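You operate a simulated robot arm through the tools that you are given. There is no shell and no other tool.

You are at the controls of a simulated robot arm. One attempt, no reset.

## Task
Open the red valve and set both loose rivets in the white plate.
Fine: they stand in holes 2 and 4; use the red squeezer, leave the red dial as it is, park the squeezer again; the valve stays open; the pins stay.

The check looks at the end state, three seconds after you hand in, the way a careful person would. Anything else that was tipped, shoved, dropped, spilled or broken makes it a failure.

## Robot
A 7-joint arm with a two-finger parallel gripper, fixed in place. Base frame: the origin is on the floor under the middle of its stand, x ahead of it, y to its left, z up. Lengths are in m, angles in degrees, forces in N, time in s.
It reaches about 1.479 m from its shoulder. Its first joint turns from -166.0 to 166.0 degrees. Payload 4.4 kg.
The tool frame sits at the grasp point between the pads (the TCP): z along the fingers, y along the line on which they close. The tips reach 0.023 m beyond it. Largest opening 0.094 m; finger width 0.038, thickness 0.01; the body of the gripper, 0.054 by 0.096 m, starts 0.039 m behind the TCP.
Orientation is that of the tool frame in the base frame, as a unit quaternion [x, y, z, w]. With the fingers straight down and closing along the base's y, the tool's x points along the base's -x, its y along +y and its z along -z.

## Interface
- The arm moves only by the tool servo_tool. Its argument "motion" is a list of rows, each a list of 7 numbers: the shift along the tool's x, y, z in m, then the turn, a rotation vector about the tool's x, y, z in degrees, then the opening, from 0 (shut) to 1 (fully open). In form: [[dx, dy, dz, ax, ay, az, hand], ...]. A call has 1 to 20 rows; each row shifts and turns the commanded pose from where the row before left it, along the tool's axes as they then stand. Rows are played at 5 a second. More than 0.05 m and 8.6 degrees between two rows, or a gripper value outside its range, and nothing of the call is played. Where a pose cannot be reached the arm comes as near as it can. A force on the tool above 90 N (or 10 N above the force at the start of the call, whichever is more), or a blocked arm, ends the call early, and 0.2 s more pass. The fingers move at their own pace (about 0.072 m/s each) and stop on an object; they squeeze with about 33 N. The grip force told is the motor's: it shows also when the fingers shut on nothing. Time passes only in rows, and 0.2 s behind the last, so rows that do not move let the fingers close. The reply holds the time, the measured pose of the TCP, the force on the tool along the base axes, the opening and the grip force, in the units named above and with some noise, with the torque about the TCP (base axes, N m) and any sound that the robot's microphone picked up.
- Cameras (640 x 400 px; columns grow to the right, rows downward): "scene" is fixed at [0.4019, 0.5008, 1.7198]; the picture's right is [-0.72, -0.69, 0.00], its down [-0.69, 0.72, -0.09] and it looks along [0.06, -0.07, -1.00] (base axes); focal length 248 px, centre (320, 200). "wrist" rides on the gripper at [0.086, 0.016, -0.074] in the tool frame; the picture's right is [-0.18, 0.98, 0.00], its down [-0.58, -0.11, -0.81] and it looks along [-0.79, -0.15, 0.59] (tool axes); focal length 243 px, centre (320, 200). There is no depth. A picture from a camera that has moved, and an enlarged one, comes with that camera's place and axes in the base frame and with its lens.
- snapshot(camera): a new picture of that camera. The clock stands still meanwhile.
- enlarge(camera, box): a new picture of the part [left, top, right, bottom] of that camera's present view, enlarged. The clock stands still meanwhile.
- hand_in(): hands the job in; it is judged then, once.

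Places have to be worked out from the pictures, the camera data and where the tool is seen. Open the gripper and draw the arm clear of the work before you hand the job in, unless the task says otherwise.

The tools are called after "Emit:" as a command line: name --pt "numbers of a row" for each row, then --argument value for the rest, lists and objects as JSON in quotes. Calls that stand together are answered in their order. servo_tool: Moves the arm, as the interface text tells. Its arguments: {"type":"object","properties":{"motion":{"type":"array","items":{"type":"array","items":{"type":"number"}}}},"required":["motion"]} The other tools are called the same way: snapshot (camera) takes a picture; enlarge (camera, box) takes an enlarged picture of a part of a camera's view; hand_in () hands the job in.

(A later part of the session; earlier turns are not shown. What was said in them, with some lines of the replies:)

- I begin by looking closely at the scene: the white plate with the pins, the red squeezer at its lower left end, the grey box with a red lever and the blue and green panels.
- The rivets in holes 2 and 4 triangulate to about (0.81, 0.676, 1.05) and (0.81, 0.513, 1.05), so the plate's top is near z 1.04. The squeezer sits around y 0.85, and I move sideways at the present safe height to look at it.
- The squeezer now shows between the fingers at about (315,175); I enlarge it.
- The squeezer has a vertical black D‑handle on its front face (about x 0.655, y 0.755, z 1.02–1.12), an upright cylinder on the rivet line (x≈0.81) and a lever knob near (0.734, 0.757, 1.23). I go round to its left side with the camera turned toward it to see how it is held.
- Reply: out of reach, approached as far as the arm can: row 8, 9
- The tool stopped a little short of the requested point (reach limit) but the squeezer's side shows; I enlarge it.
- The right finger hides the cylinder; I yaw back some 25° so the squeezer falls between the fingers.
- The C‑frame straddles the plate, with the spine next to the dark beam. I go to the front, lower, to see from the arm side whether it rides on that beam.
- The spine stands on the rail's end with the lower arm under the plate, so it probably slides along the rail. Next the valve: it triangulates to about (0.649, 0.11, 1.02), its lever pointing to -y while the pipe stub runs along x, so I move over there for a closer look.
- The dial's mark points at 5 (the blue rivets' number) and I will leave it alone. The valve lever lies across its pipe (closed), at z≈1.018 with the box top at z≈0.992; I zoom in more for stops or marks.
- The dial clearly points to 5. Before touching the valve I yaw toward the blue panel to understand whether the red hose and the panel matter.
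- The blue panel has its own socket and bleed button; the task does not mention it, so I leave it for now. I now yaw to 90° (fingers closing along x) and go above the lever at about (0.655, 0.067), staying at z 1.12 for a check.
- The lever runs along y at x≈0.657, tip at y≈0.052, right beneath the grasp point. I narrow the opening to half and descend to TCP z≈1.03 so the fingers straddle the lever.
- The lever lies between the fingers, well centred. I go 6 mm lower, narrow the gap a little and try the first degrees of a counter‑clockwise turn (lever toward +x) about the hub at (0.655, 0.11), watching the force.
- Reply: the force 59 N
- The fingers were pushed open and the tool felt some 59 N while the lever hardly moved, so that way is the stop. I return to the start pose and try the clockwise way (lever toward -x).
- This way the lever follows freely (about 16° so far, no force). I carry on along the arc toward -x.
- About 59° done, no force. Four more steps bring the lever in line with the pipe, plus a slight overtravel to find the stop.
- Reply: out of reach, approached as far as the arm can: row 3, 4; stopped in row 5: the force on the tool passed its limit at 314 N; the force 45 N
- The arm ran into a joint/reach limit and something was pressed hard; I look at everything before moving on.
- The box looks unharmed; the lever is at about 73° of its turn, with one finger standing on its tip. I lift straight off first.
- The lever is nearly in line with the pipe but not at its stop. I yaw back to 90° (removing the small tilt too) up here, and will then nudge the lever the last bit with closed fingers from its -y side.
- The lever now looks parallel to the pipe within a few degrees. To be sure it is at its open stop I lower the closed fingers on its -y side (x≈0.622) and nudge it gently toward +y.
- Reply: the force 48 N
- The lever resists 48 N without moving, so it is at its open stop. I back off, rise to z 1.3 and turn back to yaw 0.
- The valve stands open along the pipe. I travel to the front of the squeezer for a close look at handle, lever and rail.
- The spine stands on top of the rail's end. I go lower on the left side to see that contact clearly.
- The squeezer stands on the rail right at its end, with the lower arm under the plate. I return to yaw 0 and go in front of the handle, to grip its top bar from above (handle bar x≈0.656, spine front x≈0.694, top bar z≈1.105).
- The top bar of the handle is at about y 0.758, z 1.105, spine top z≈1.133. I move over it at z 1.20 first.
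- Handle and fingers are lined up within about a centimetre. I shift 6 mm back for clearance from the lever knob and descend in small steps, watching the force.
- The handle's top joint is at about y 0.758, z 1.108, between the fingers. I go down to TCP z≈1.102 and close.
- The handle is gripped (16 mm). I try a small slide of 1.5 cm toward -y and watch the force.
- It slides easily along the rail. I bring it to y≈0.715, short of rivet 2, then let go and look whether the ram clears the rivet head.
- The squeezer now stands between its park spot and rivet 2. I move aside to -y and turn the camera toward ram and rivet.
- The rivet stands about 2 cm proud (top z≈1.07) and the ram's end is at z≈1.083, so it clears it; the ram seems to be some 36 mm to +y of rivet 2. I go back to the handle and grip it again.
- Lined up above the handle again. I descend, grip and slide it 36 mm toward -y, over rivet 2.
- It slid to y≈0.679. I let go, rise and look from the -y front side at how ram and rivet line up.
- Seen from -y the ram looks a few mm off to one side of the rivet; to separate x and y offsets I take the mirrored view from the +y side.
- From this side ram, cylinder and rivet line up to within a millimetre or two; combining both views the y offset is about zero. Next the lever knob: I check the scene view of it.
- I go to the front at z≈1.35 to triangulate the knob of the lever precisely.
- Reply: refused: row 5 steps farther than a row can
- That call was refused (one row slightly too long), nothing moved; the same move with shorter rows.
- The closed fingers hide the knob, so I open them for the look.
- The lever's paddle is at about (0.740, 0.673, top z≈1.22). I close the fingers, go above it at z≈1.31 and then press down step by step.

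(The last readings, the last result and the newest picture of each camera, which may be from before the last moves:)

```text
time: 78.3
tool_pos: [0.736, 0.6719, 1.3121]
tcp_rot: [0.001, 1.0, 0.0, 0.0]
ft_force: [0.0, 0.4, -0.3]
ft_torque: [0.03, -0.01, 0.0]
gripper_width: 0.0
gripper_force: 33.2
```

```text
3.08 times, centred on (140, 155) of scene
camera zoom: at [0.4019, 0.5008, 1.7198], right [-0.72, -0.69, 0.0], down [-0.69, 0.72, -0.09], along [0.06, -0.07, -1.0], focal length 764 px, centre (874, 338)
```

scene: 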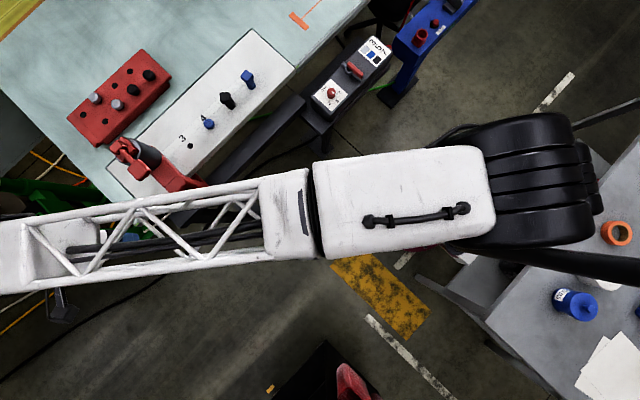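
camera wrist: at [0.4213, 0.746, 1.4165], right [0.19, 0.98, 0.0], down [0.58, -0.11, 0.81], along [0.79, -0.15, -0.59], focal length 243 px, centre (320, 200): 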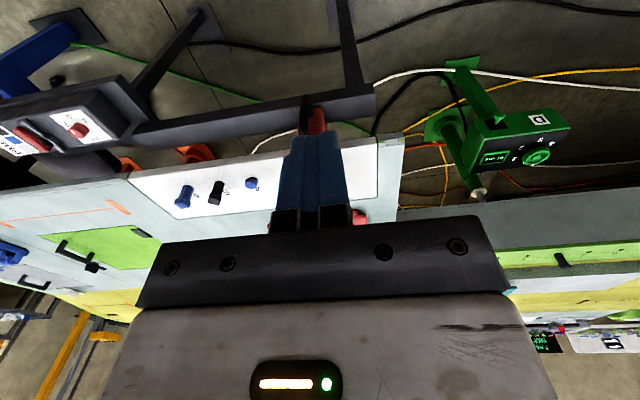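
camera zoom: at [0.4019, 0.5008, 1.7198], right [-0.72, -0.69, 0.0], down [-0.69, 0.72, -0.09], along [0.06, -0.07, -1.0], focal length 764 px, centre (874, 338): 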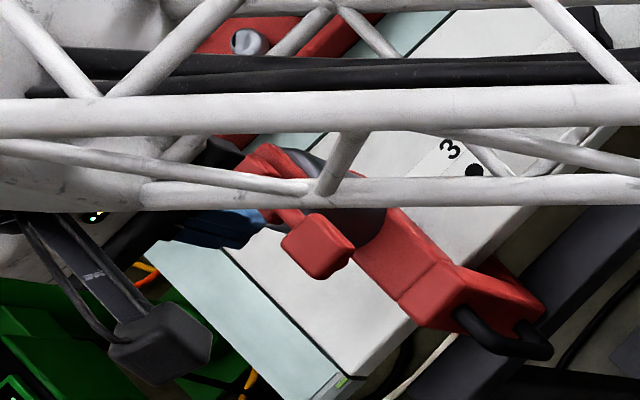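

I want to understand the lever's hinge before pressing; a closer zoom of it in the wrist view.

Emit:
enlarge --camera "wrist" --box '[290, 95, 390, 175]'

Emit:
snapshot --camera "wrist"

```text
5.00 times, centred on (340, 135) of wrist
camera zoom: at [0.6509, 0.6879, 1.3863], right [0.19, 0.98, 0.0], down [0.58, -0.11, 0.81], along [0.79, -0.15, -0.59], focal length 1213 px, centre (220, 525)
```

zoom: 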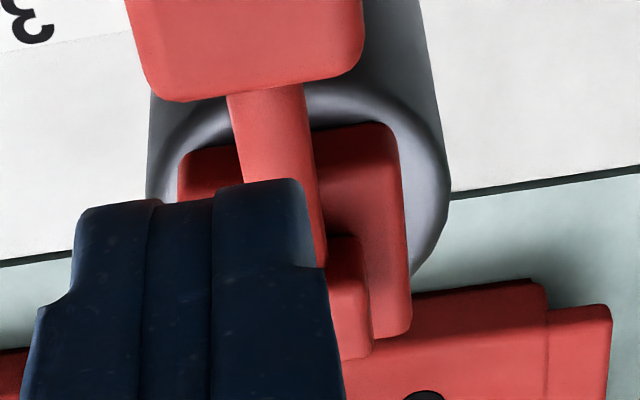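

```text
taken
camera wrist: at [0.6509, 0.6879, 1.3863], right [0.19, 0.98, 0.0], down [0.58, -0.11, 0.81], along [0.79, -0.15, -0.59], focal length 243 px, centre (320, 200)
```

wrist: 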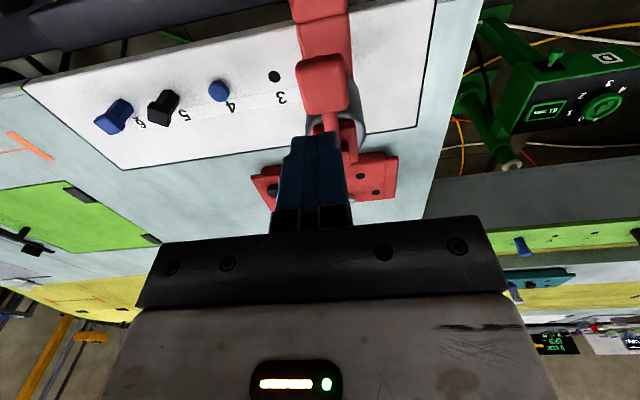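

The lever runs straight back along x to a hinge on the cap, so pressing its paddle down should work the tool. I descend to just above it and then press in small steps.

Emit:
servo_tool --pt "0 0.002 0.025 0 0 0 0" --pt "0 0.002 0.025 0 0 0 0" --pt "0 0 0.008 0 0 0 0" --pt "0 0 0.004 0 0 0 0" --pt "0 0 0.004 0 0 0 0" --pt "0 0 0.004 0 0 0 0" --pt "0 0 0 0 0 0 0"

Emit:
snapshot --camera "wrist"

```text
time: 79.9
tool_pos: [0.7348, 0.6765, 1.2412]
tcp_rot: [0.001, 1.0, 0.0, 0.001]
ft_force: [1.4, 0.6, 8.7]
ft_torque: [0.0, -0.17, 0.05]
gripper_width: 0.0
gripper_force: 32.8
```

```text
taken
camera wrist: at [0.6492, 0.6929, 1.3168], right [0.19, 0.98, 0.0], down [0.58, -0.11, 0.81], along [0.79, -0.15, -0.59], focal length 243 px, centre (320, 200)
```

wrist: 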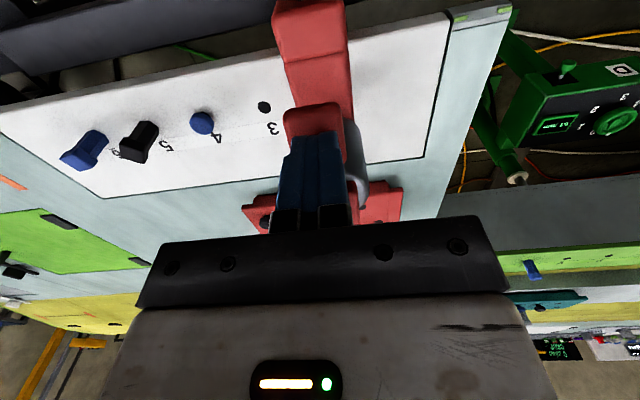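

Contact at tip z≈1.218 with 9 N. I keep pressing in small steps.

Emit:
servo_tool --pt "0 0 0.004 0 0 0 0" --pt "0 0 0.004 0 0 0 0" --pt "0 0 0.004 0 0 0 0" --pt "0 0 0 0 0 0 0"

```text
time: 80.9
tool_pos: [0.7338, 0.6764, 1.2364]
tcp_rot: [0.001, 1.0, 0.004, 0.004]
ft_force: [20.2, 6.0, 86.1]
ft_torque: [-0.09, -1.96, 0.15]
gripper_width: 0.0003
gripper_force: 33.0
```

The lever gave only a few mm for 86 N, so straight down here may not be its motion, or it is a stiff one. I back off and look at the lever from the side.

Emit:
servo_tool --pt "0 0 -0.012 0 0 0 0" --pt "0 0 -0.03 0 0 0 0" --pt "0 0 -0.04 0 0 0 0" --pt "0.045 0 0 0 0 0 0" --pt "0.045 0 0 0 0 0 0" --pt "0.02 -0.04 0 0 0 0 0.5" --pt "0 -0.045 0 0 0 0 0.8" --pt "0 -0.045 0 0 0 0 0.8" --pt "0 -0.045 0 0 0 0 0.8" --pt "0 0 0 0 0 -8.5 0.8" --pt "0 0 0 0 0 -8.5 0.8" --pt "0 0 0 0 0 -8.5 0.8" --pt "0 0 0 0 0 -8.5 0.8" --pt "0 0 0 0 0 -8.5 0.8" --pt "0 0 0 0 0 -8.5 0.8" --pt "0 0 0 0 0 -8.5 0.8" --pt "0 0 0 0 0 0 0.8"

Emit:
snapshot --camera "wrist"

Emit:
enlarge --camera "scene" --box '[80, 110, 200, 210]'

```text
time: 84.5
tool_pos: [0.6242, 0.5031, 1.3129]
tcp_rot: [-0.497, 0.868, 0.0, 0.001]
ft_force: [-0.1, -0.3, -0.5]
ft_torque: [0.01, 0.02, 0.01]
gripper_width: 0.0753
gripper_force: 0.1
```

```text
taken
camera wrist: at [0.5676, 0.4357, 1.3869], right [-0.75, 0.66, 0.0], down [0.39, 0.45, 0.81], along [0.53, 0.61, -0.59], focal length 243 px, centre (320, 200)
```

wrist: 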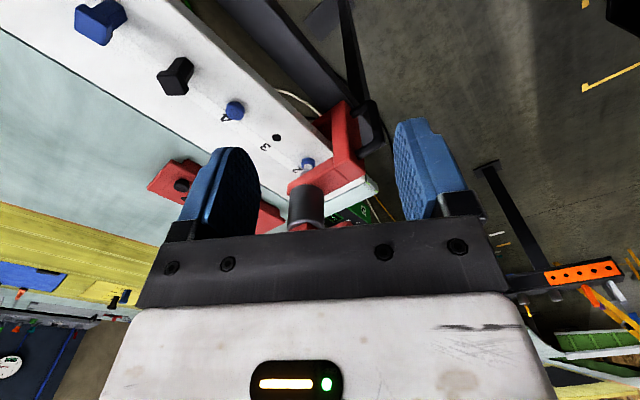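

```text
4.00 times, centred on (140, 160) of scene
camera zoom: at [0.4019, 0.5008, 1.7198], right [-0.72, -0.69, 0.0], down [-0.69, 0.72, -0.09], along [0.06, -0.07, -1.0], focal length 994 px, centre (1040, 360)
```

zoom: 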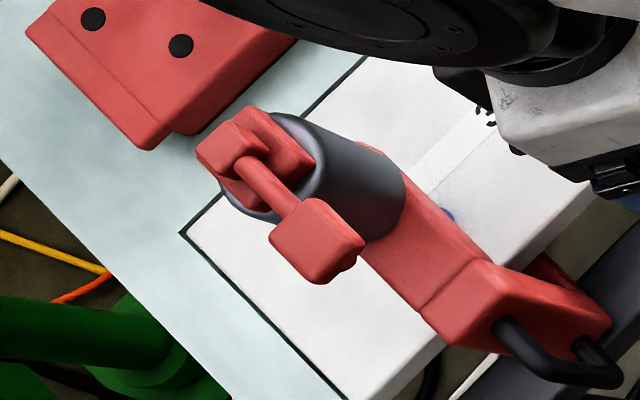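

Emit:
enlarge --camera "wrist" --box '[260, 130, 380, 235]'

```text
3.81 times, centred on (320, 182) of wrist
camera zoom: at [0.5676, 0.4357, 1.3869], right [-0.75, 0.66, 0.0], down [0.39, 0.45, 0.81], along [0.53, 0.61, -0.59], focal length 924 px, centre (320, 267)
```

zoom: 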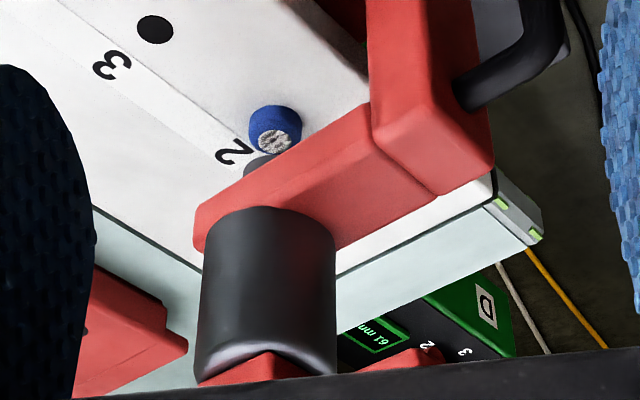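

The rivet's top now looks different (a bright stamped face and no gap at the hole). I zoom in on it and compare with rivet 4.

Emit:
enlarge --camera "wrist" --box '[290, 145, 330, 180]'

Emit:
enlarge --camera "wrist" --box '[210, 90, 260, 130]'

```text
11.43 times, centred on (310, 162) of wrist
camera zoom: at [0.5676, 0.4357, 1.3869], right [-0.75, 0.66, 0.0], down [0.39, 0.45, 0.81], along [0.53, 0.61, -0.59], focal length 2773 px, centre (434, 629)
```

zoom: 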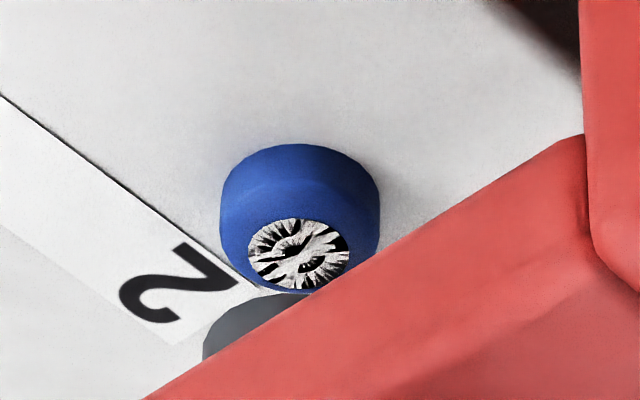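

```text
10.00 times, centred on (235, 110) of wrist
camera zoom: at [0.5676, 0.4357, 1.3869], right [-0.75, 0.66, 0.0], down [0.39, 0.45, 0.81], along [0.53, 0.61, -0.59], focal length 2426 px, centre (1170, 1100)
```

zoom: 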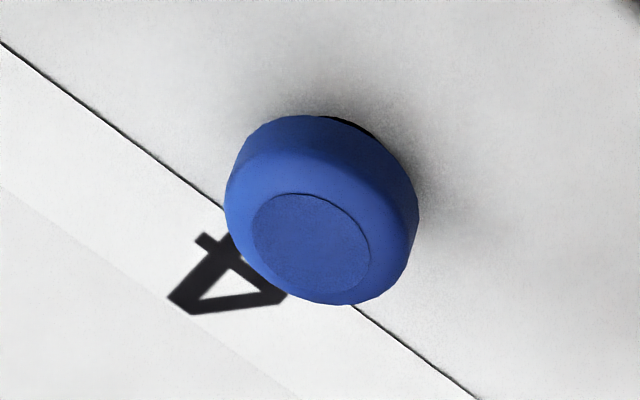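

Rivet 2 is now seated on the plate with a stamped face: it is set. I return to the handle (y≈0.679) to take the squeezer on to hole 4.

Emit:
servo_tool --pt "0 0 0 0 0 8.5 0.8" --pt "0 0 0 0 0 8.5 0.8" --pt "0 0 0 0 0 8.5 0.8" --pt "0 0 0 0 0 8.5 0.8" --pt "0 0 0 0 0 8.5 0.8" --pt "0 0 0 0 0 8.5 0.8" --pt "0 0 0 0 0 8.5 0.7" --pt "0 0.044 0.015 0 0 0 0.7" --pt "0 0.044 0.015 0 0 0 0.7" --pt "0 0.044 0.015 0 0 0 0.7" --pt "-0.016 0.044 0.015 0 0 0 0.7" --pt "-0.016 0 0 0 0 0 0.7" --pt "0 0 0 0 0 0 0.7"

Emit:
snapshot --camera "wrist"

```text
time: 87.3
tool_pos: [0.6566, 0.6781, 1.2522]
tcp_rot: [0.001, 1.0, -0.001, 0.001]
ft_force: [-0.8, -0.3, 0.0]
ft_torque: [0.0, 0.03, 0.03]
gripper_width: 0.0656
gripper_force: 0.1
```

```text
taken
camera wrist: at [0.5715, 0.6951, 1.3269], right [0.19, 0.98, 0.0], down [0.58, -0.11, 0.81], along [0.79, -0.15, -0.59], focal length 243 px, centre (320, 200)
```

wrist: 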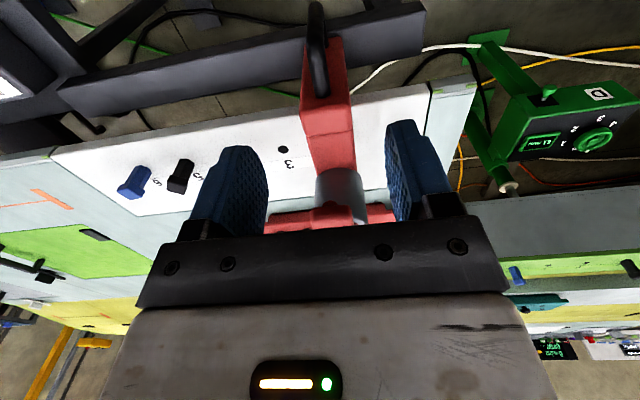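

The handle lies in the same place relative to the fingers as before. I descend, grip and slide it to about y 0.56 first.

Emit:
servo_tool --pt "0 0 0.035 0 0 0 0.7" --pt "0 0 0.035 0 0 0 0.7" --pt "0 0 0.035 0 0 0 0.7" --pt "0 0 0.025 0 0 0 0.7" --pt "0 0 0.02 0 0 0 0.7" --pt "0 0 0 0 0 0 0.4" --pt "0 0 0 0 0 0 0.15" --pt "0 0 0 0 0 0 0" --pt "0 0 0 0 0 0 0"

Emit:
servo_tool --pt "0 -0.01 0 0 0 0 0" --pt "0 -0.015 0 0 0 0 0" --pt "0 -0.015 0 0 0 0 0" --pt "0 -0.015 0 0 0 0 0" --pt "0 -0.015 0 0 0 0 0" --pt "0 -0.015 0 0 0 0 0" --pt "0 -0.015 0 0 0 0 0" --pt "0 -0.01 0 0 0 0 0" --pt "0 -0.01 0 0 0 0 0" --pt "0 0 0 0 0 0 0"

Emit:
snapshot --camera "scene"

```text
time: 89.3
tool_pos: [0.6576, 0.6794, 1.1019]
tcp_rot: [0.0, 1.0, -0.001, 0.001]
ft_force: [1.6, -6.9, -0.7]
ft_torque: [-0.18, -0.14, 0.17]
gripper_width: 0.016
gripper_force: 44.7
```

```text
time: 91.5
tool_pos: [0.6564, 0.5591, 1.1025]
tcp_rot: [0.001, 1.0, 0.0, 0.001]
ft_force: [8.6, -0.3, -2.4]
ft_torque: [-0.04, -0.84, 0.14]
gripper_width: 0.0157
gripper_force: 45.2
```

```text
taken
```

scene: 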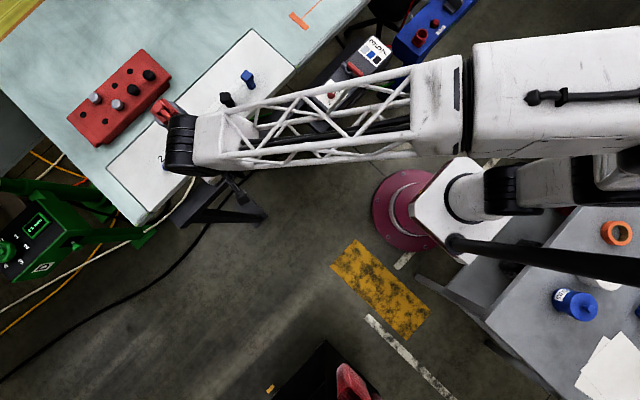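

It slides freely. I move the last 4 cm to y≈0.518, let go, rise and step aside to -y for the alignment check.

Emit:
servo_tool --pt "0 -0.01 0 0 0 0 0" --pt "0 -0.01 0 0 0 0 0" --pt "0 -0.01 0 0 0 0 0" --pt "0 -0.011 0 0 0 0 0" --pt "0 0 0 0 0 0 0" --pt "0 0 0 0 0 0 0.3" --pt "0 0 0 0 0 0 0.7" --pt "0 0 -0.04 0 0 0 0.7" --pt "0 0 -0.04 0 0 0 0.7" --pt "0 0 -0.04 0 0 0 0.7" --pt "0.015 -0.03 -0.03 0 0 0 0.7" --pt "0.015 -0.045 0 0 0 0 0.7" --pt "0 -0.045 0 0 0 0 0.7" --pt "0 -0.045 0 0 0 0 0.7"

Emit:
servo_tool --pt "0 0 0 0 0 -8 0.7" --pt "0 0 0 0 0 -8 0.7" --pt "0 0 0 0 0 -8 0.7" --pt "0 0 0 0 0 -8 0.7" --pt "0 0 0 0 0 -8 0.7" --pt "0 0 0 0 0 -8 0.7" --pt "0 0 0 0 0 -8 0.7" --pt "0 0 0.03 0 0 0 0.7" --pt "0 0 0.03 0 0 0 0.7" --pt "0 0 0 0 0 0 0.7"

Emit:
enlarge --camera "wrist" --box '[250, 150, 390, 240]'

Emit:
snapshot --camera "wrist"

```text
time: 94.5
tool_pos: [0.6263, 0.3517, 1.2497]
tcp_rot: [-0.001, 1.0, 0.0, 0.0]
ft_force: [-0.5, -0.7, 0.4]
ft_torque: [0.0, 0.04, -0.02]
gripper_width: 0.0656
gripper_force: 0.1
```

```text
time: 96.7
tool_pos: [0.6253, 0.3525, 1.1919]
tcp_rot: [-0.468, 0.884, 0.0, -0.001]
ft_force: [-0.1, 0.3, 0.3]
ft_torque: [-0.02, 0.0, 0.01]
gripper_width: 0.0657
gripper_force: 0.0
```

```text
4.44 times, centred on (320, 195) of wrist
camera zoom: at [0.5646, 0.2894, 1.2667], right [-0.71, 0.7, 0.0], down [0.41, 0.42, 0.81], along [0.57, 0.57, -0.59], focal length 1078 px, centre (320, 222)
```

zoom: 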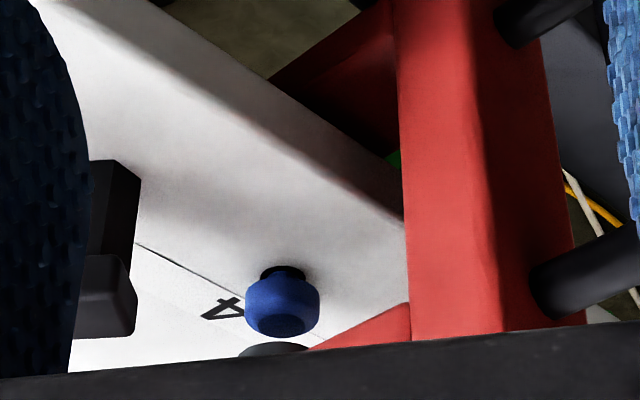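

```text
taken
camera wrist: at [0.5646, 0.2894, 1.2667], right [-0.71, 0.7, 0.0], down [0.41, 0.42, 0.81], along [0.57, 0.57, -0.59], focal length 243 px, centre (320, 200)
```

wrist: 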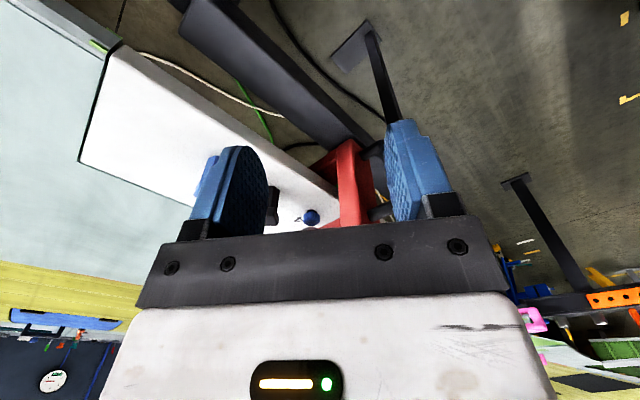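

Ram and rivet 4 sit relative to each other exactly as they did at rivet 2 (within about 1 mm). I rise, turn back and go above the paddle, now at about (0.740, 0.513).

Emit:
servo_tool --pt "0 0 -0.04 0 0 0 0.5" --pt "0 0 -0.04 0 0 0 0.2" --pt "0 0 -0.04 0 0 0 0" --pt "0 0 0 0 0 8 0" --pt "0 0 0 0 0 8 0" --pt "0 0 0 0 0 8 0" --pt "0 0 0 0 0 8 0" --pt "0 0 0 0 0 8 0" --pt "0 0 0 0 0 8 0" --pt "0 0 0 0 0 8 0" --pt "0 0.042 0 0 0 0 0" --pt "0 0.042 0 0 0 0 0" --pt "0 0.042 0 0 0 0 0" --pt "0 0.037 0 0 0 0 0" --pt "-0.04 0 0 0 0 0 0" --pt "-0.04 0 0 0 0 0 0" --pt "-0.03 0 0 0 0 0 0" --pt "0 0 0 0 0 0 0"

Emit:
snapshot --camera "wrist"

```text
time: 100.5
tool_pos: [0.7359, 0.5152, 1.3115]
tcp_rot: [0.001, 1.0, 0.0, 0.001]
ft_force: [-0.1, -0.9, 0.2]
ft_torque: [0.0, -0.04, 0.02]
gripper_width: 0.0
gripper_force: 33.0
```

```text
taken
camera wrist: at [0.6514, 0.5313, 1.3864], right [0.19, 0.98, 0.0], down [0.58, -0.11, 0.81], along [0.79, -0.15, -0.59], focal length 243 px, centre (320, 200)
```

wrist: 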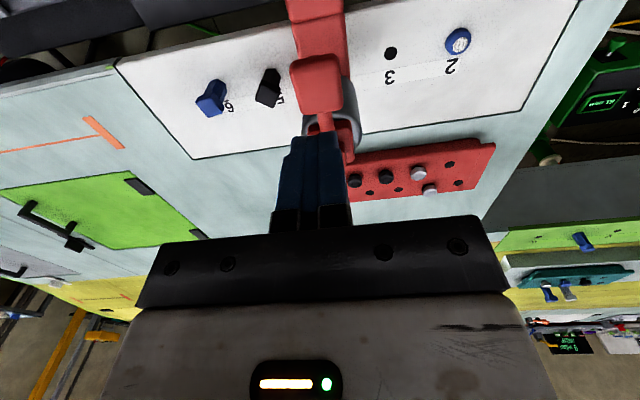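

Rivet 2 is now in plain view at (457,41); I zoom in on it and on the squeezer here before pressing.

Emit:
enlarge --camera "wrist" --box '[430, 20, 490, 65]'

Emit:
enlarge --camera "wrist" --box '[180, 0, 400, 150]'

```text
8.89 times, centred on (460, 42) of wrist
camera zoom: at [0.6514, 0.5313, 1.3864], right [0.19, 0.98, 0.0], down [0.58, -0.11, 0.81], along [0.79, -0.15, -0.59], focal length 2157 px, centre (-924, 1600)
```

zoom: 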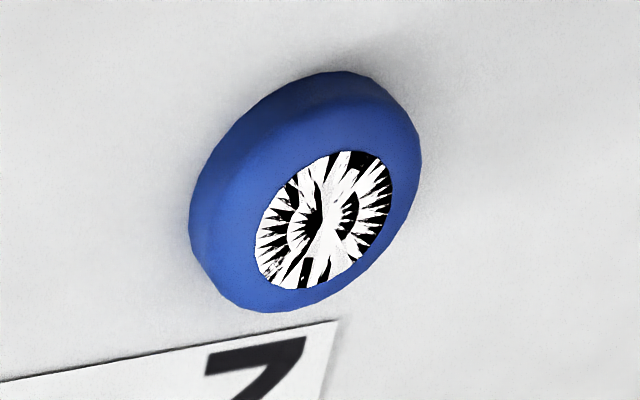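

```text
2.67 times, centred on (290, 75) of wrist
camera zoom: at [0.6514, 0.5313, 1.3864], right [0.19, 0.98, 0.0], down [0.58, -0.11, 0.81], along [0.79, -0.15, -0.59], focal length 647 px, centre (400, 533)
```

zoom: 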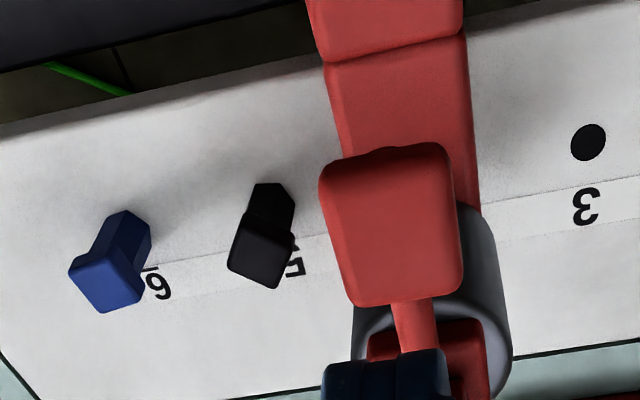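

Rivet 2 is flat on the plate with a stamped star face. I press the lever here the same way as before.

Emit:
servo_tool --pt "0 0.001 0.025 0 0 0 0" --pt "0 0 0.025 0 0 0 0" --pt "0 0 0.008 0 0 0 0" --pt "0 0 0.004 0 0 0 0" --pt "0 0 0.004 0 0 0 0" --pt "0 0 0.004 0 0 0 0" --pt "0 0 0 0 0 0 0"

Emit:
servo_tool --pt "0 0 0.003 0 0 0 0" --pt "0 0 0.003 0 0 0 0" --pt "0 0 0 0 0 0 0"

Emit:
servo_tool --pt "0 0 0.003 0 0 0 0" --pt "0 0 0.002 0 0 0 0" --pt "0 0 0 0 0 0 0" --pt "0 0 0 0 0 0 0"

```text
time: 102.1
tool_pos: [0.7365, 0.5169, 1.2426]
tcp_rot: [0.001, 1.0, 0.001, 0.0]
ft_force: [1.8, 4.3, 8.3]
ft_torque: [0.1, -0.15, 0.1]
gripper_width: 0.0001
gripper_force: 33.1
```

```text
time: 102.9
tool_pos: [0.7358, 0.5163, 1.239]
tcp_rot: [0.001, 1.0, 0.001, 0.003]
ft_force: [11.2, 3.2, 38.6]
ft_torque: [-0.01, -0.89, 0.01]
gripper_width: 0.0
gripper_force: 33.0
```

```text
time: 103.8
tool_pos: [0.7367, 0.5171, 1.2398]
tcp_rot: [0.002, 1.0, 0.003, 0.005]
ft_force: [-2.2, -0.4, 14.3]
ft_torque: [-0.07, -0.16, 0.06]
gripper_width: 0.0
gripper_force: 32.8
stopped in row 4: the force on the tool passed its limit at 91 N (the readings are from after the stop); the commanded pose is now the measured one
```

The force reached its limit in the last step (as much as at rivet 2). I lift off and check rivet 4.

Emit:
servo_tool --pt "0 0 -0.012 0 0 0 0" --pt "0 0 -0.03 0 0 0 0" --pt "0 0 -0.035 0 0 0 0" --pt "0.045 0 0 0 0 0 0" --pt "0.045 0 0 0 0 0 0" --pt "0.02 -0.04 0 0 0 0 0.5" --pt "0 -0.045 0 0 0 0 0.8" --pt "0 -0.045 0 0 0 0 0.8" --pt "0 -0.045 0 0 0 0 0.8" --pt "0 0 0 0 0 -8.5 0.8" --pt "0 0 0 0 0 -8.5 0.8" --pt "0 0 0 0 0 -8.5 0.8" --pt "0 0 0 0 0 -8.5 0.8" --pt "0 0 0 0 0 -8.5 0.8" --pt "0 0 0 0 0 -8.5 0.8" --pt "0 0 0 0 0 -8.5 0.8" --pt "0 0 0 0 0 0 0.8"

Emit:
snapshot --camera "wrist"

Emit:
enlarge --camera "wrist" --box '[260, 130, 380, 235]'

```text
time: 107.4
tool_pos: [0.6268, 0.3413, 1.31]
tcp_rot: [-0.496, 0.868, 0.0, 0.004]
ft_force: [-0.3, -0.1, 0.8]
ft_torque: [-0.01, -0.01, -0.02]
gripper_width: 0.0752
gripper_force: 0.0
```

```text
taken
camera wrist: at [0.5689, 0.2746, 1.3863], right [-0.75, 0.66, 0.0], down [0.38, 0.44, 0.81], along [0.53, 0.61, -0.58], focal length 243 px, centre (320, 200)
```

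wrist: 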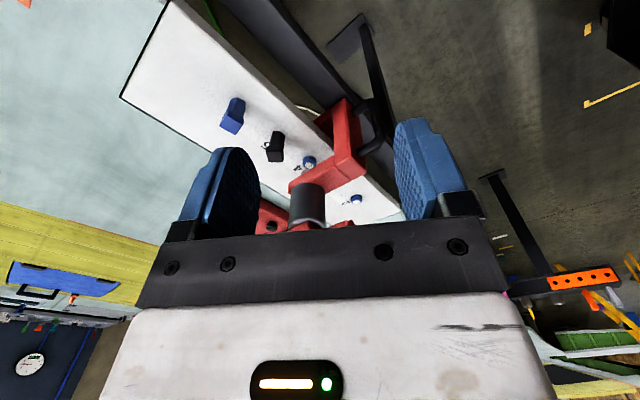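

```text
3.81 times, centred on (320, 182) of wrist
camera zoom: at [0.5689, 0.2746, 1.3863], right [-0.75, 0.66, 0.0], down [0.38, 0.44, 0.81], along [0.53, 0.61, -0.58], focal length 924 px, centre (320, 267)
```

zoom: 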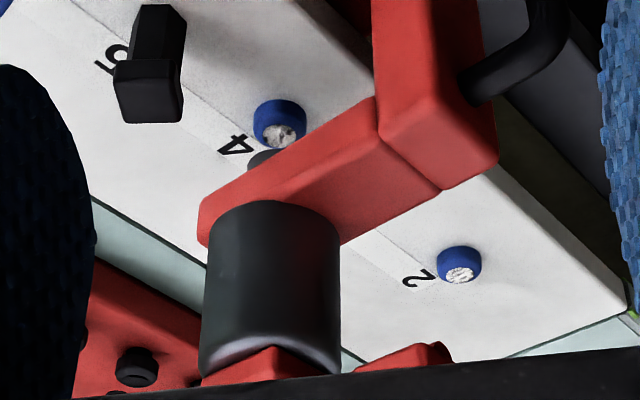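

Both rivets now show the bright stamped face; I zoom in on each to compare.

Emit:
enlarge --camera "wrist" --box '[290, 145, 330, 180]'

Emit:
enlarge --camera "wrist" --box '[336, 182, 376, 217]'

Emit:
snapshot --camera "scene"

```text
11.43 times, centred on (310, 162) of wrist
camera zoom: at [0.5689, 0.2746, 1.3863], right [-0.75, 0.66, 0.0], down [0.38, 0.44, 0.81], along [0.53, 0.61, -0.58], focal length 2773 px, centre (434, 629)
```

zoom: 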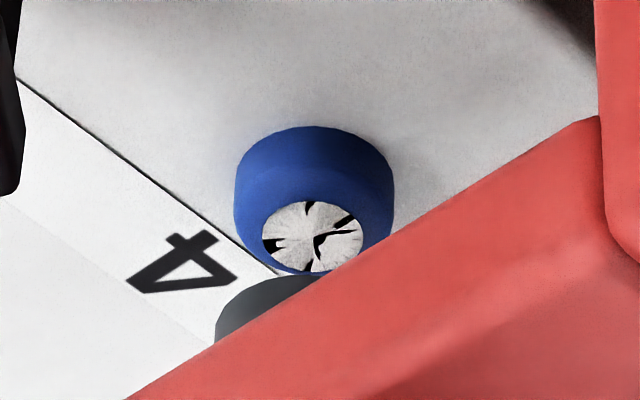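

```text
11.43 times, centred on (356, 200) of wrist
camera zoom: at [0.5689, 0.2746, 1.3863], right [-0.75, 0.66, 0.0], down [0.38, 0.44, 0.81], along [0.53, 0.61, -0.58], focal length 2773 px, centre (-91, 206)
```

zoom: 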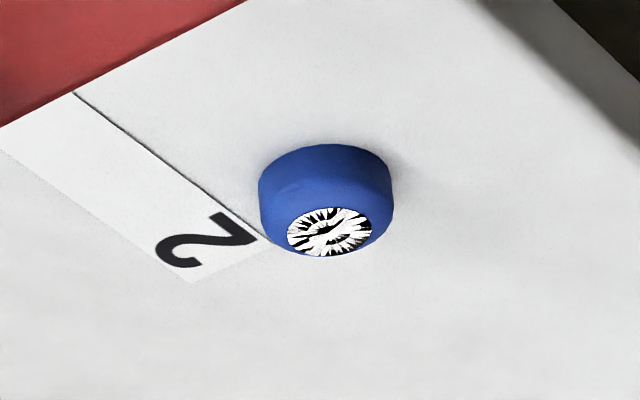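

```text
taken
```

scene: 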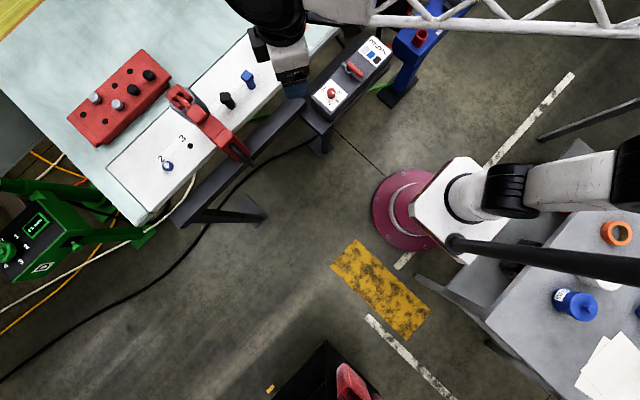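

Both rivets are seated and stamped. Now I go back to the handle at y≈0.518 to take the squeezer home.

Emit:
servo_tool --pt "0 0 0 0 0 8.5 0.8" --pt "0 0 0 0 0 8.5 0.8" --pt "0 0 0 0 0 8.5 0.8" --pt "0 0 0 0 0 8.5 0.8" --pt "0 0 0 0 0 8.5 0.8" --pt "0 0 0 0 0 8.5 0.8" --pt "0 0 0 0 0 8.5 0.7" --pt "0 0.044 0.015 0 0 0 0.7" --pt "0 0.044 0.015 0 0 0 0.7" --pt "0 0.044 0.015 0 0 0 0.7" --pt "-0.015 0.044 0.012 0 0 0 0.7" --pt "-0.0145 0 0 0 0 0 0.7" --pt "0 0 0 0 0 0 0.7"

Emit:
snapshot --camera "wrist"

```text
time: 110.2
tool_pos: [0.6563, 0.5181, 1.2576]
tcp_rot: [0.0, 1.0, 0.002, 0.003]
ft_force: [-0.3, 0.5, 0.6]
ft_torque: [-0.04, 0.06, 0.0]
gripper_width: 0.0658
gripper_force: 0.0
```

```text
taken
camera wrist: at [0.5709, 0.5338, 1.3316], right [0.19, 0.98, 0.01], down [0.58, -0.11, 0.81], along [0.8, -0.15, -0.59], focal length 243 px, centre (320, 200)
```

wrist: 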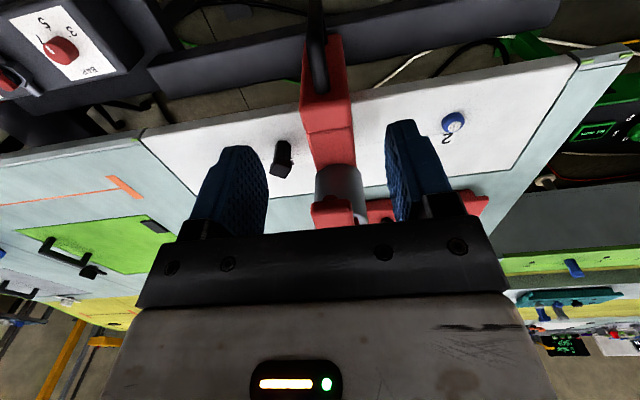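

Lined up as before. I descend, grip, and slide it back along the rail, first to y≈0.73.

Emit:
servo_tool --pt "0 0 0.035 0 0 0 0.7" --pt "0 0 0.035 0 0 0 0.7" --pt "0 0 0.035 0 0 0 0.7" --pt "0 0 0.03 0 0 0 0.7" --pt "0 0 0.0205 0 0 0 0.7" --pt "0 0 0 0 0 0 0.4" --pt "0 0 0 0 0 0 0.15" --pt "0 0 0 0 0 0 0" --pt "0 0 0 0 0 0 0"

Emit:
servo_tool --pt "0 0.008 0 0 0 0 0" --pt "0 0.015 0 0 0 0 0" --pt "0 0.015 0 0 0 0 0" --pt "0 0.015 0 0 0 0 0" --pt "0 0.015 0 0 0 0 0" --pt "0 0.015 0 0 0 0 0" --pt "0 0.015 0 0 0 0 0" --pt "0 0.015 0 0 0 0 0" --pt "0 0.015 0 0 0 0 0" --pt "0 0.015 0 0 0 0 0" --pt "0 0.015 0 0 0 0 0" --pt "0 0.015 0 0 0 0 0" --pt "0 0.015 0 0 0 0 0" --pt "0 0.015 0 0 0 0 0" --pt "0 0.01 0 0 0 0 0" --pt "0 0 0 0 0 0 0"

```text
time: 112.2
tool_pos: [0.6565, 0.5191, 1.0998]
tcp_rot: [0.001, 1.0, 0.002, 0.004]
ft_force: [0.4, -7.4, -3.7]
ft_torque: [-0.81, 0.18, 0.35]
gripper_width: 0.0158
gripper_force: 44.8
```

```text
time: 115.6
tool_pos: [0.6572, 0.7318, 1.1016]
tcp_rot: [0.001, 1.0, 0.002, 0.003]
ft_force: [-4.8, -0.9, -27.1]
ft_torque: [-0.7, -0.03, 0.37]
gripper_width: 0.0157
gripper_force: 44.7
```

At y≈0.732 with little resistance. I go the last 28 mm to the original park position (0.7595).

Emit:
servo_tool --pt "0 0.008 0 0 0 0 0" --pt "0 0.008 0 0 0 0 0" --pt "0 0.006 0 0 0 0 0" --pt "0 0.004 0 0 0 0 0" --pt "0 0.002 0 0 0 0 0" --pt "0 0 0 0 0 0 0" --pt "0 0 0 0 0 0 0"

```text
time: 117.2
tool_pos: [0.6576, 0.7594, 1.1027]
tcp_rot: [0.001, 1.0, 0.002, 0.004]
ft_force: [-3.6, -2.5, -21.8]
ft_torque: [-0.69, 0.02, 0.37]
gripper_width: 0.0158
gripper_force: 45.0
```

It is back at its original y with almost no side force. I let go, rise and retreat to -x so the scene camera can compare with the start picture.

Emit:
servo_tool --pt "0 0 0 0 0 0 0.3" --pt "0 0 0 0 0 0 0.7" --pt "0 0 -0.03 0 0 0 0.7" --pt "0 0 -0.04 0 0 0 0.7" --pt "0 0 -0.04 0 0 0 0.7" --pt "0 0 -0.04 0 0 0 0.7" --pt "0.045 0 0 0 0 0 0.8" --pt "0.045 -0.015 0 0 0 0 0.9" --pt "0.04 -0.03 0 0 0 0 1" --pt "0.04 -0.03 -0.01 0 0 0 1" --pt "0.04 -0.03 -0.01 0 0 0 1" --pt "0.04 -0.03 -0.01 0 0 0 1" --pt "0.04 -0.03 -0.01 0 0 0 1" --pt "0.03 -0.035 -0.015 0 0 0 1" --pt "0 -0.045 -0.02 0 0 0 1" --pt "0 -0.045 -0.02 0 0 0 1" --pt "0 -0.045 -0.02 0 0 0 1" --pt "0 0 0 0 0 0 1"

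Emit:
snapshot --camera "scene"

Emit:
enlarge --camera "scene" --box '[60, 130, 220, 230]'

Emit:
snapshot --camera "wrist"

```text
refused: row 10 steps farther than a row can; nothing moved
```

```text
taken
```

scene: 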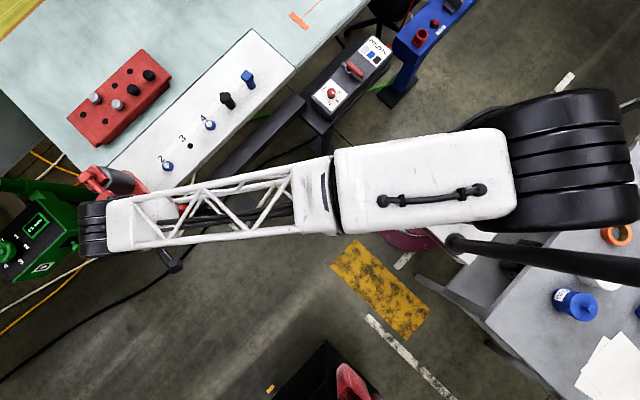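

```text
4.00 times, centred on (140, 180) of scene
camera zoom: at [0.4019, 0.5008, 1.7198], right [-0.72, -0.69, 0.0], down [-0.69, 0.72, -0.09], along [0.06, -0.07, -1.0], focal length 994 px, centre (1040, 280)
```

zoom: 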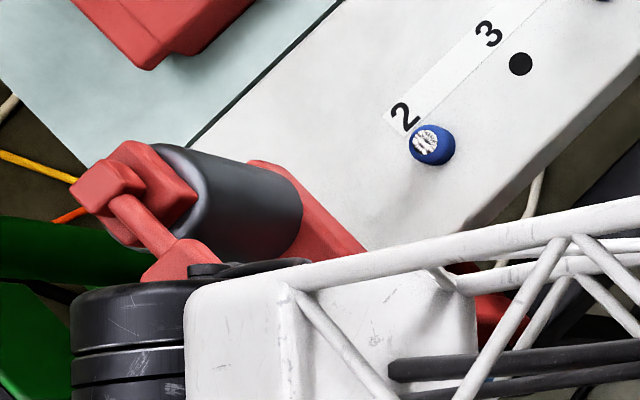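

```text
taken
camera wrist: at [0.5722, 0.7751, 1.176], right [0.19, 0.98, 0.01], down [0.58, -0.11, 0.81], along [0.8, -0.15, -0.59], focal length 243 px, centre (320, 200)
```

wrist: 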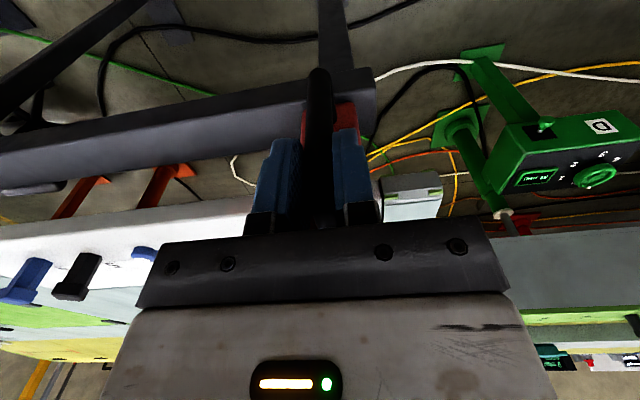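

The refused call moved nothing, but the zoom shows the squeezer at the same place as in the start picture. I let go, rise and retreat with shorter rows.

Emit:
servo_tool --pt "0 0 0 0 0 0 0.3" --pt "0 0 0 0 0 0 0.7" --pt "0 0 0 0 0 0 0.7" --pt "0 0 -0.03 0 0 0 0.7" --pt "0 0 -0.04 0 0 0 0.7" --pt "0 0 -0.04 0 0 0 0.7" --pt "0 0 -0.04 0 0 0 0.7" --pt "0.045 0 0 0 0 0 0.8" --pt "0.045 -0.015 0 0 0 0 0.9" --pt "0.035 -0.025 -0.01 0 0 0 1" --pt "0.035 -0.025 -0.01 0 0 0 1" --pt "0.035 -0.025 -0.01 0 0 0 1" --pt "0.035 -0.025 -0.01 0 0 0 1" --pt "0.035 -0.025 -0.01 0 0 0 1" --pt "0 -0.04 -0.015 0 0 0 1" --pt "0 -0.04 -0.015 0 0 0 1" --pt "0 -0.04 -0.015 0 0 0 1" --pt "0 -0.04 -0.015 0 0 0 1" --pt "0 -0.04 -0.015 0 0 0 1" --pt "0 0 0 0 0 0 1"

Emit:
snapshot --camera "scene"

Emit:
enlarge --camera "scene" --box '[60, 130, 220, 230]'

Emit:
snapshot --camera "wrist"

```text
time: 121.4
tool_pos: [0.3906, 0.4184, 1.3736]
tcp_rot: [0.001, 1.0, 0.003, 0.004]
ft_force: [-0.1, 0.0, 1.4]
ft_torque: [-0.02, 0.0, 0.03]
gripper_width: 0.0941
gripper_force: 0.0
```

```text
taken
```

scene: 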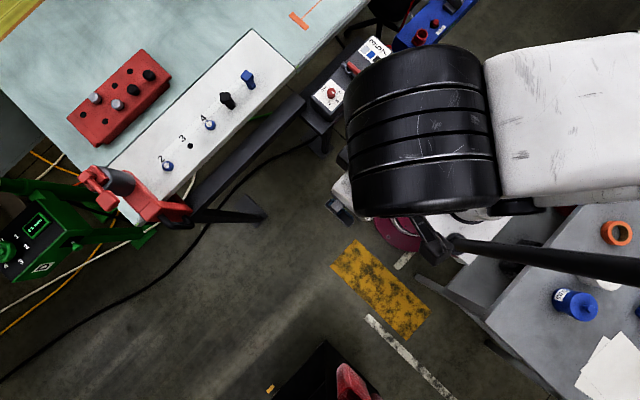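

```text
4.00 times, centred on (140, 180) of scene
camera zoom: at [0.4019, 0.5008, 1.7198], right [-0.72, -0.69, 0.0], down [-0.69, 0.72, -0.09], along [0.06, -0.07, -1.0], focal length 994 px, centre (1040, 280)
```

zoom: 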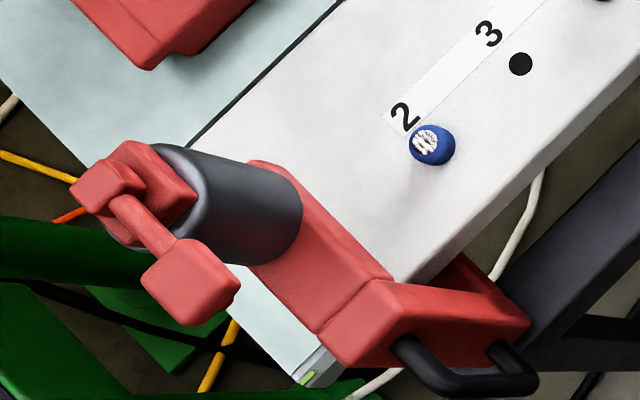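

```text
taken
camera wrist: at [0.305, 0.4338, 1.4481], right [0.19, 0.98, 0.01], down [0.58, -0.11, 0.81], along [0.8, -0.15, -0.59], focal length 243 px, centre (320, 200)
```

wrist: 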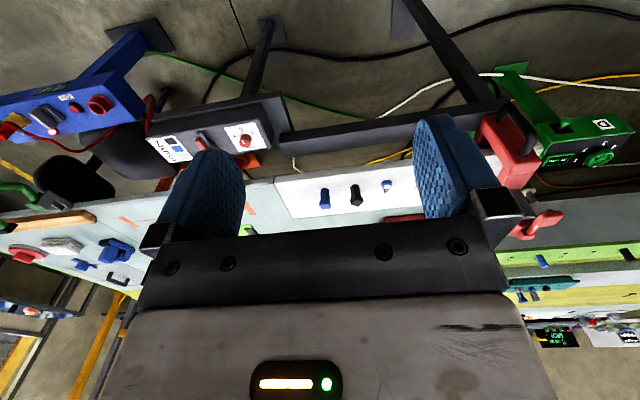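

The squeezer is parked exactly as at the start. A last check of valve, dial, pins and both rivets.

Emit:
enlarge --camera "wrist" --box '[130, 80, 310, 190]'

Emit:
enlarge --camera "scene" --box '[140, 50, 280, 180]'

Emit:
enlarge --camera "scene" --box '[295, 30, 395, 120]'

Emit:
enlarge --camera "wrist" --box '[280, 150, 420, 230]'

```text
3.56 times, centred on (220, 135) of wrist
camera zoom: at [0.305, 0.4338, 1.4481], right [0.19, 0.98, 0.01], down [0.58, -0.11, 0.81], along [0.8, -0.15, -0.59], focal length 863 px, centre (676, 431)
```

zoom: 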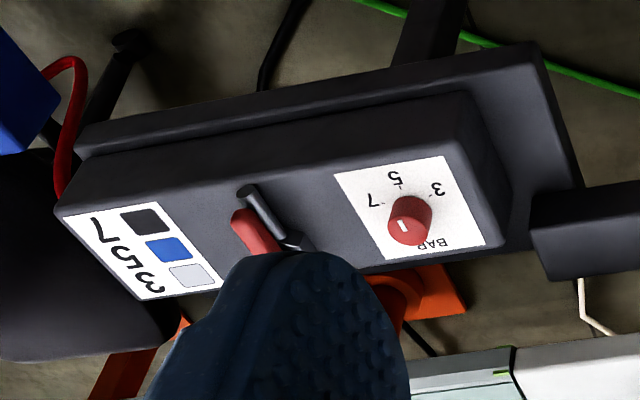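

```text
3.08 times, centred on (210, 115) of scene
camera zoom: at [0.4019, 0.5008, 1.7198], right [-0.72, -0.69, 0.0], down [-0.69, 0.72, -0.09], along [0.06, -0.07, -1.0], focal length 764 px, centre (658, 462)
```

zoom: 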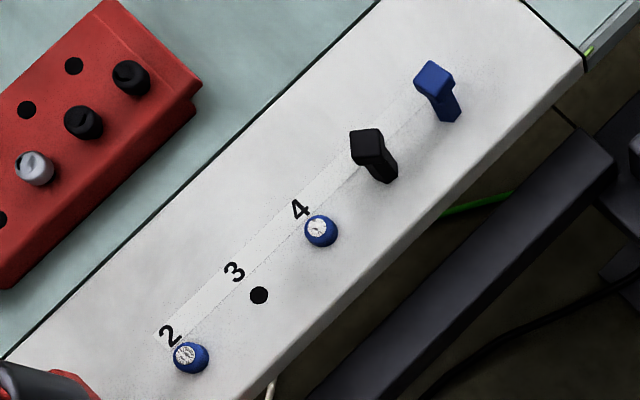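

```text
4.44 times, centred on (345, 75) of scene
camera zoom: at [0.4019, 0.5008, 1.7198], right [-0.72, -0.69, 0.0], down [-0.69, 0.72, -0.09], along [0.06, -0.07, -1.0], focal length 1104 px, centre (209, 756)
```

zoom: 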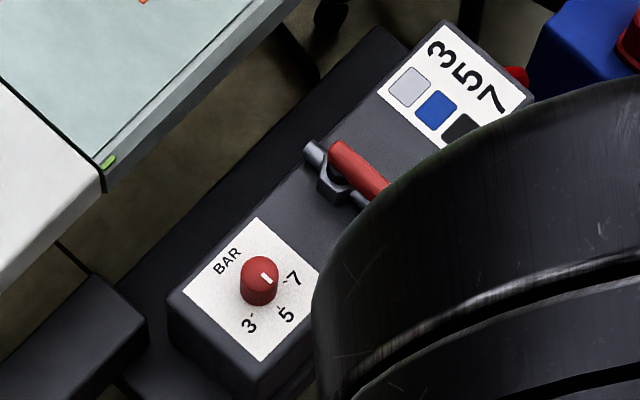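

```text
4.57 times, centred on (350, 190) of wrist
camera zoom: at [0.305, 0.4338, 1.4481], right [0.19, 0.98, 0.01], down [0.58, -0.11, 0.81], along [0.8, -0.15, -0.59], focal length 1109 px, centre (183, 246)
```

zoom: 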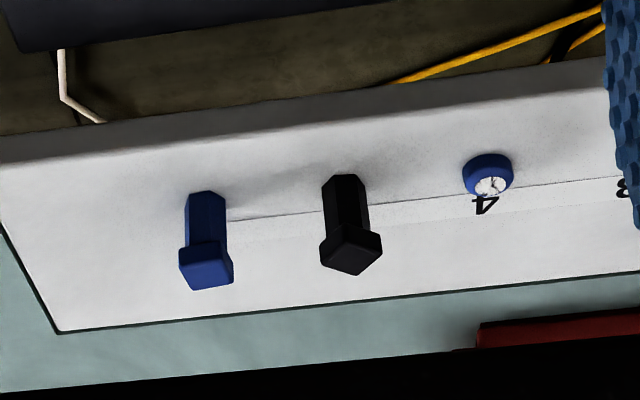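

Valve open along its pipe, dial still at 5, both pins standing, rivets 2 and 4 seated and stamped, squeezer parked, gripper open and clear of the work. I hand in.

Emit:
hand_in

```text
The job is handed in.
```

I opened the red valve and set the rivets in holes 2 and 4 with the red squeezer. The job is handed in, but I haven't seen the check's verdict.

- **Valve:** it is open, in line with its pipe, and held against about 48 N at its stop. While I turned it, the arm ran into its own limit and one finger pressed down on the lever, with a peak of 314 N. I saw no damage in the pictures afterwards.
- **Rivets:** both heads sit flat on the plate with a stamped face. The squeezer lever took about 86–91 N each time. The second press ended early at the force limit, but rivet 4's head looks as low as rivet 2's.
- **Dial and pins:** the red dial still points to 5, and the pins in holes 5 and 6 are still standing.
- **Squeezer:** it is parked, and the overhead view matches the start picture.

The gripper is open and the arm is clear of the work.
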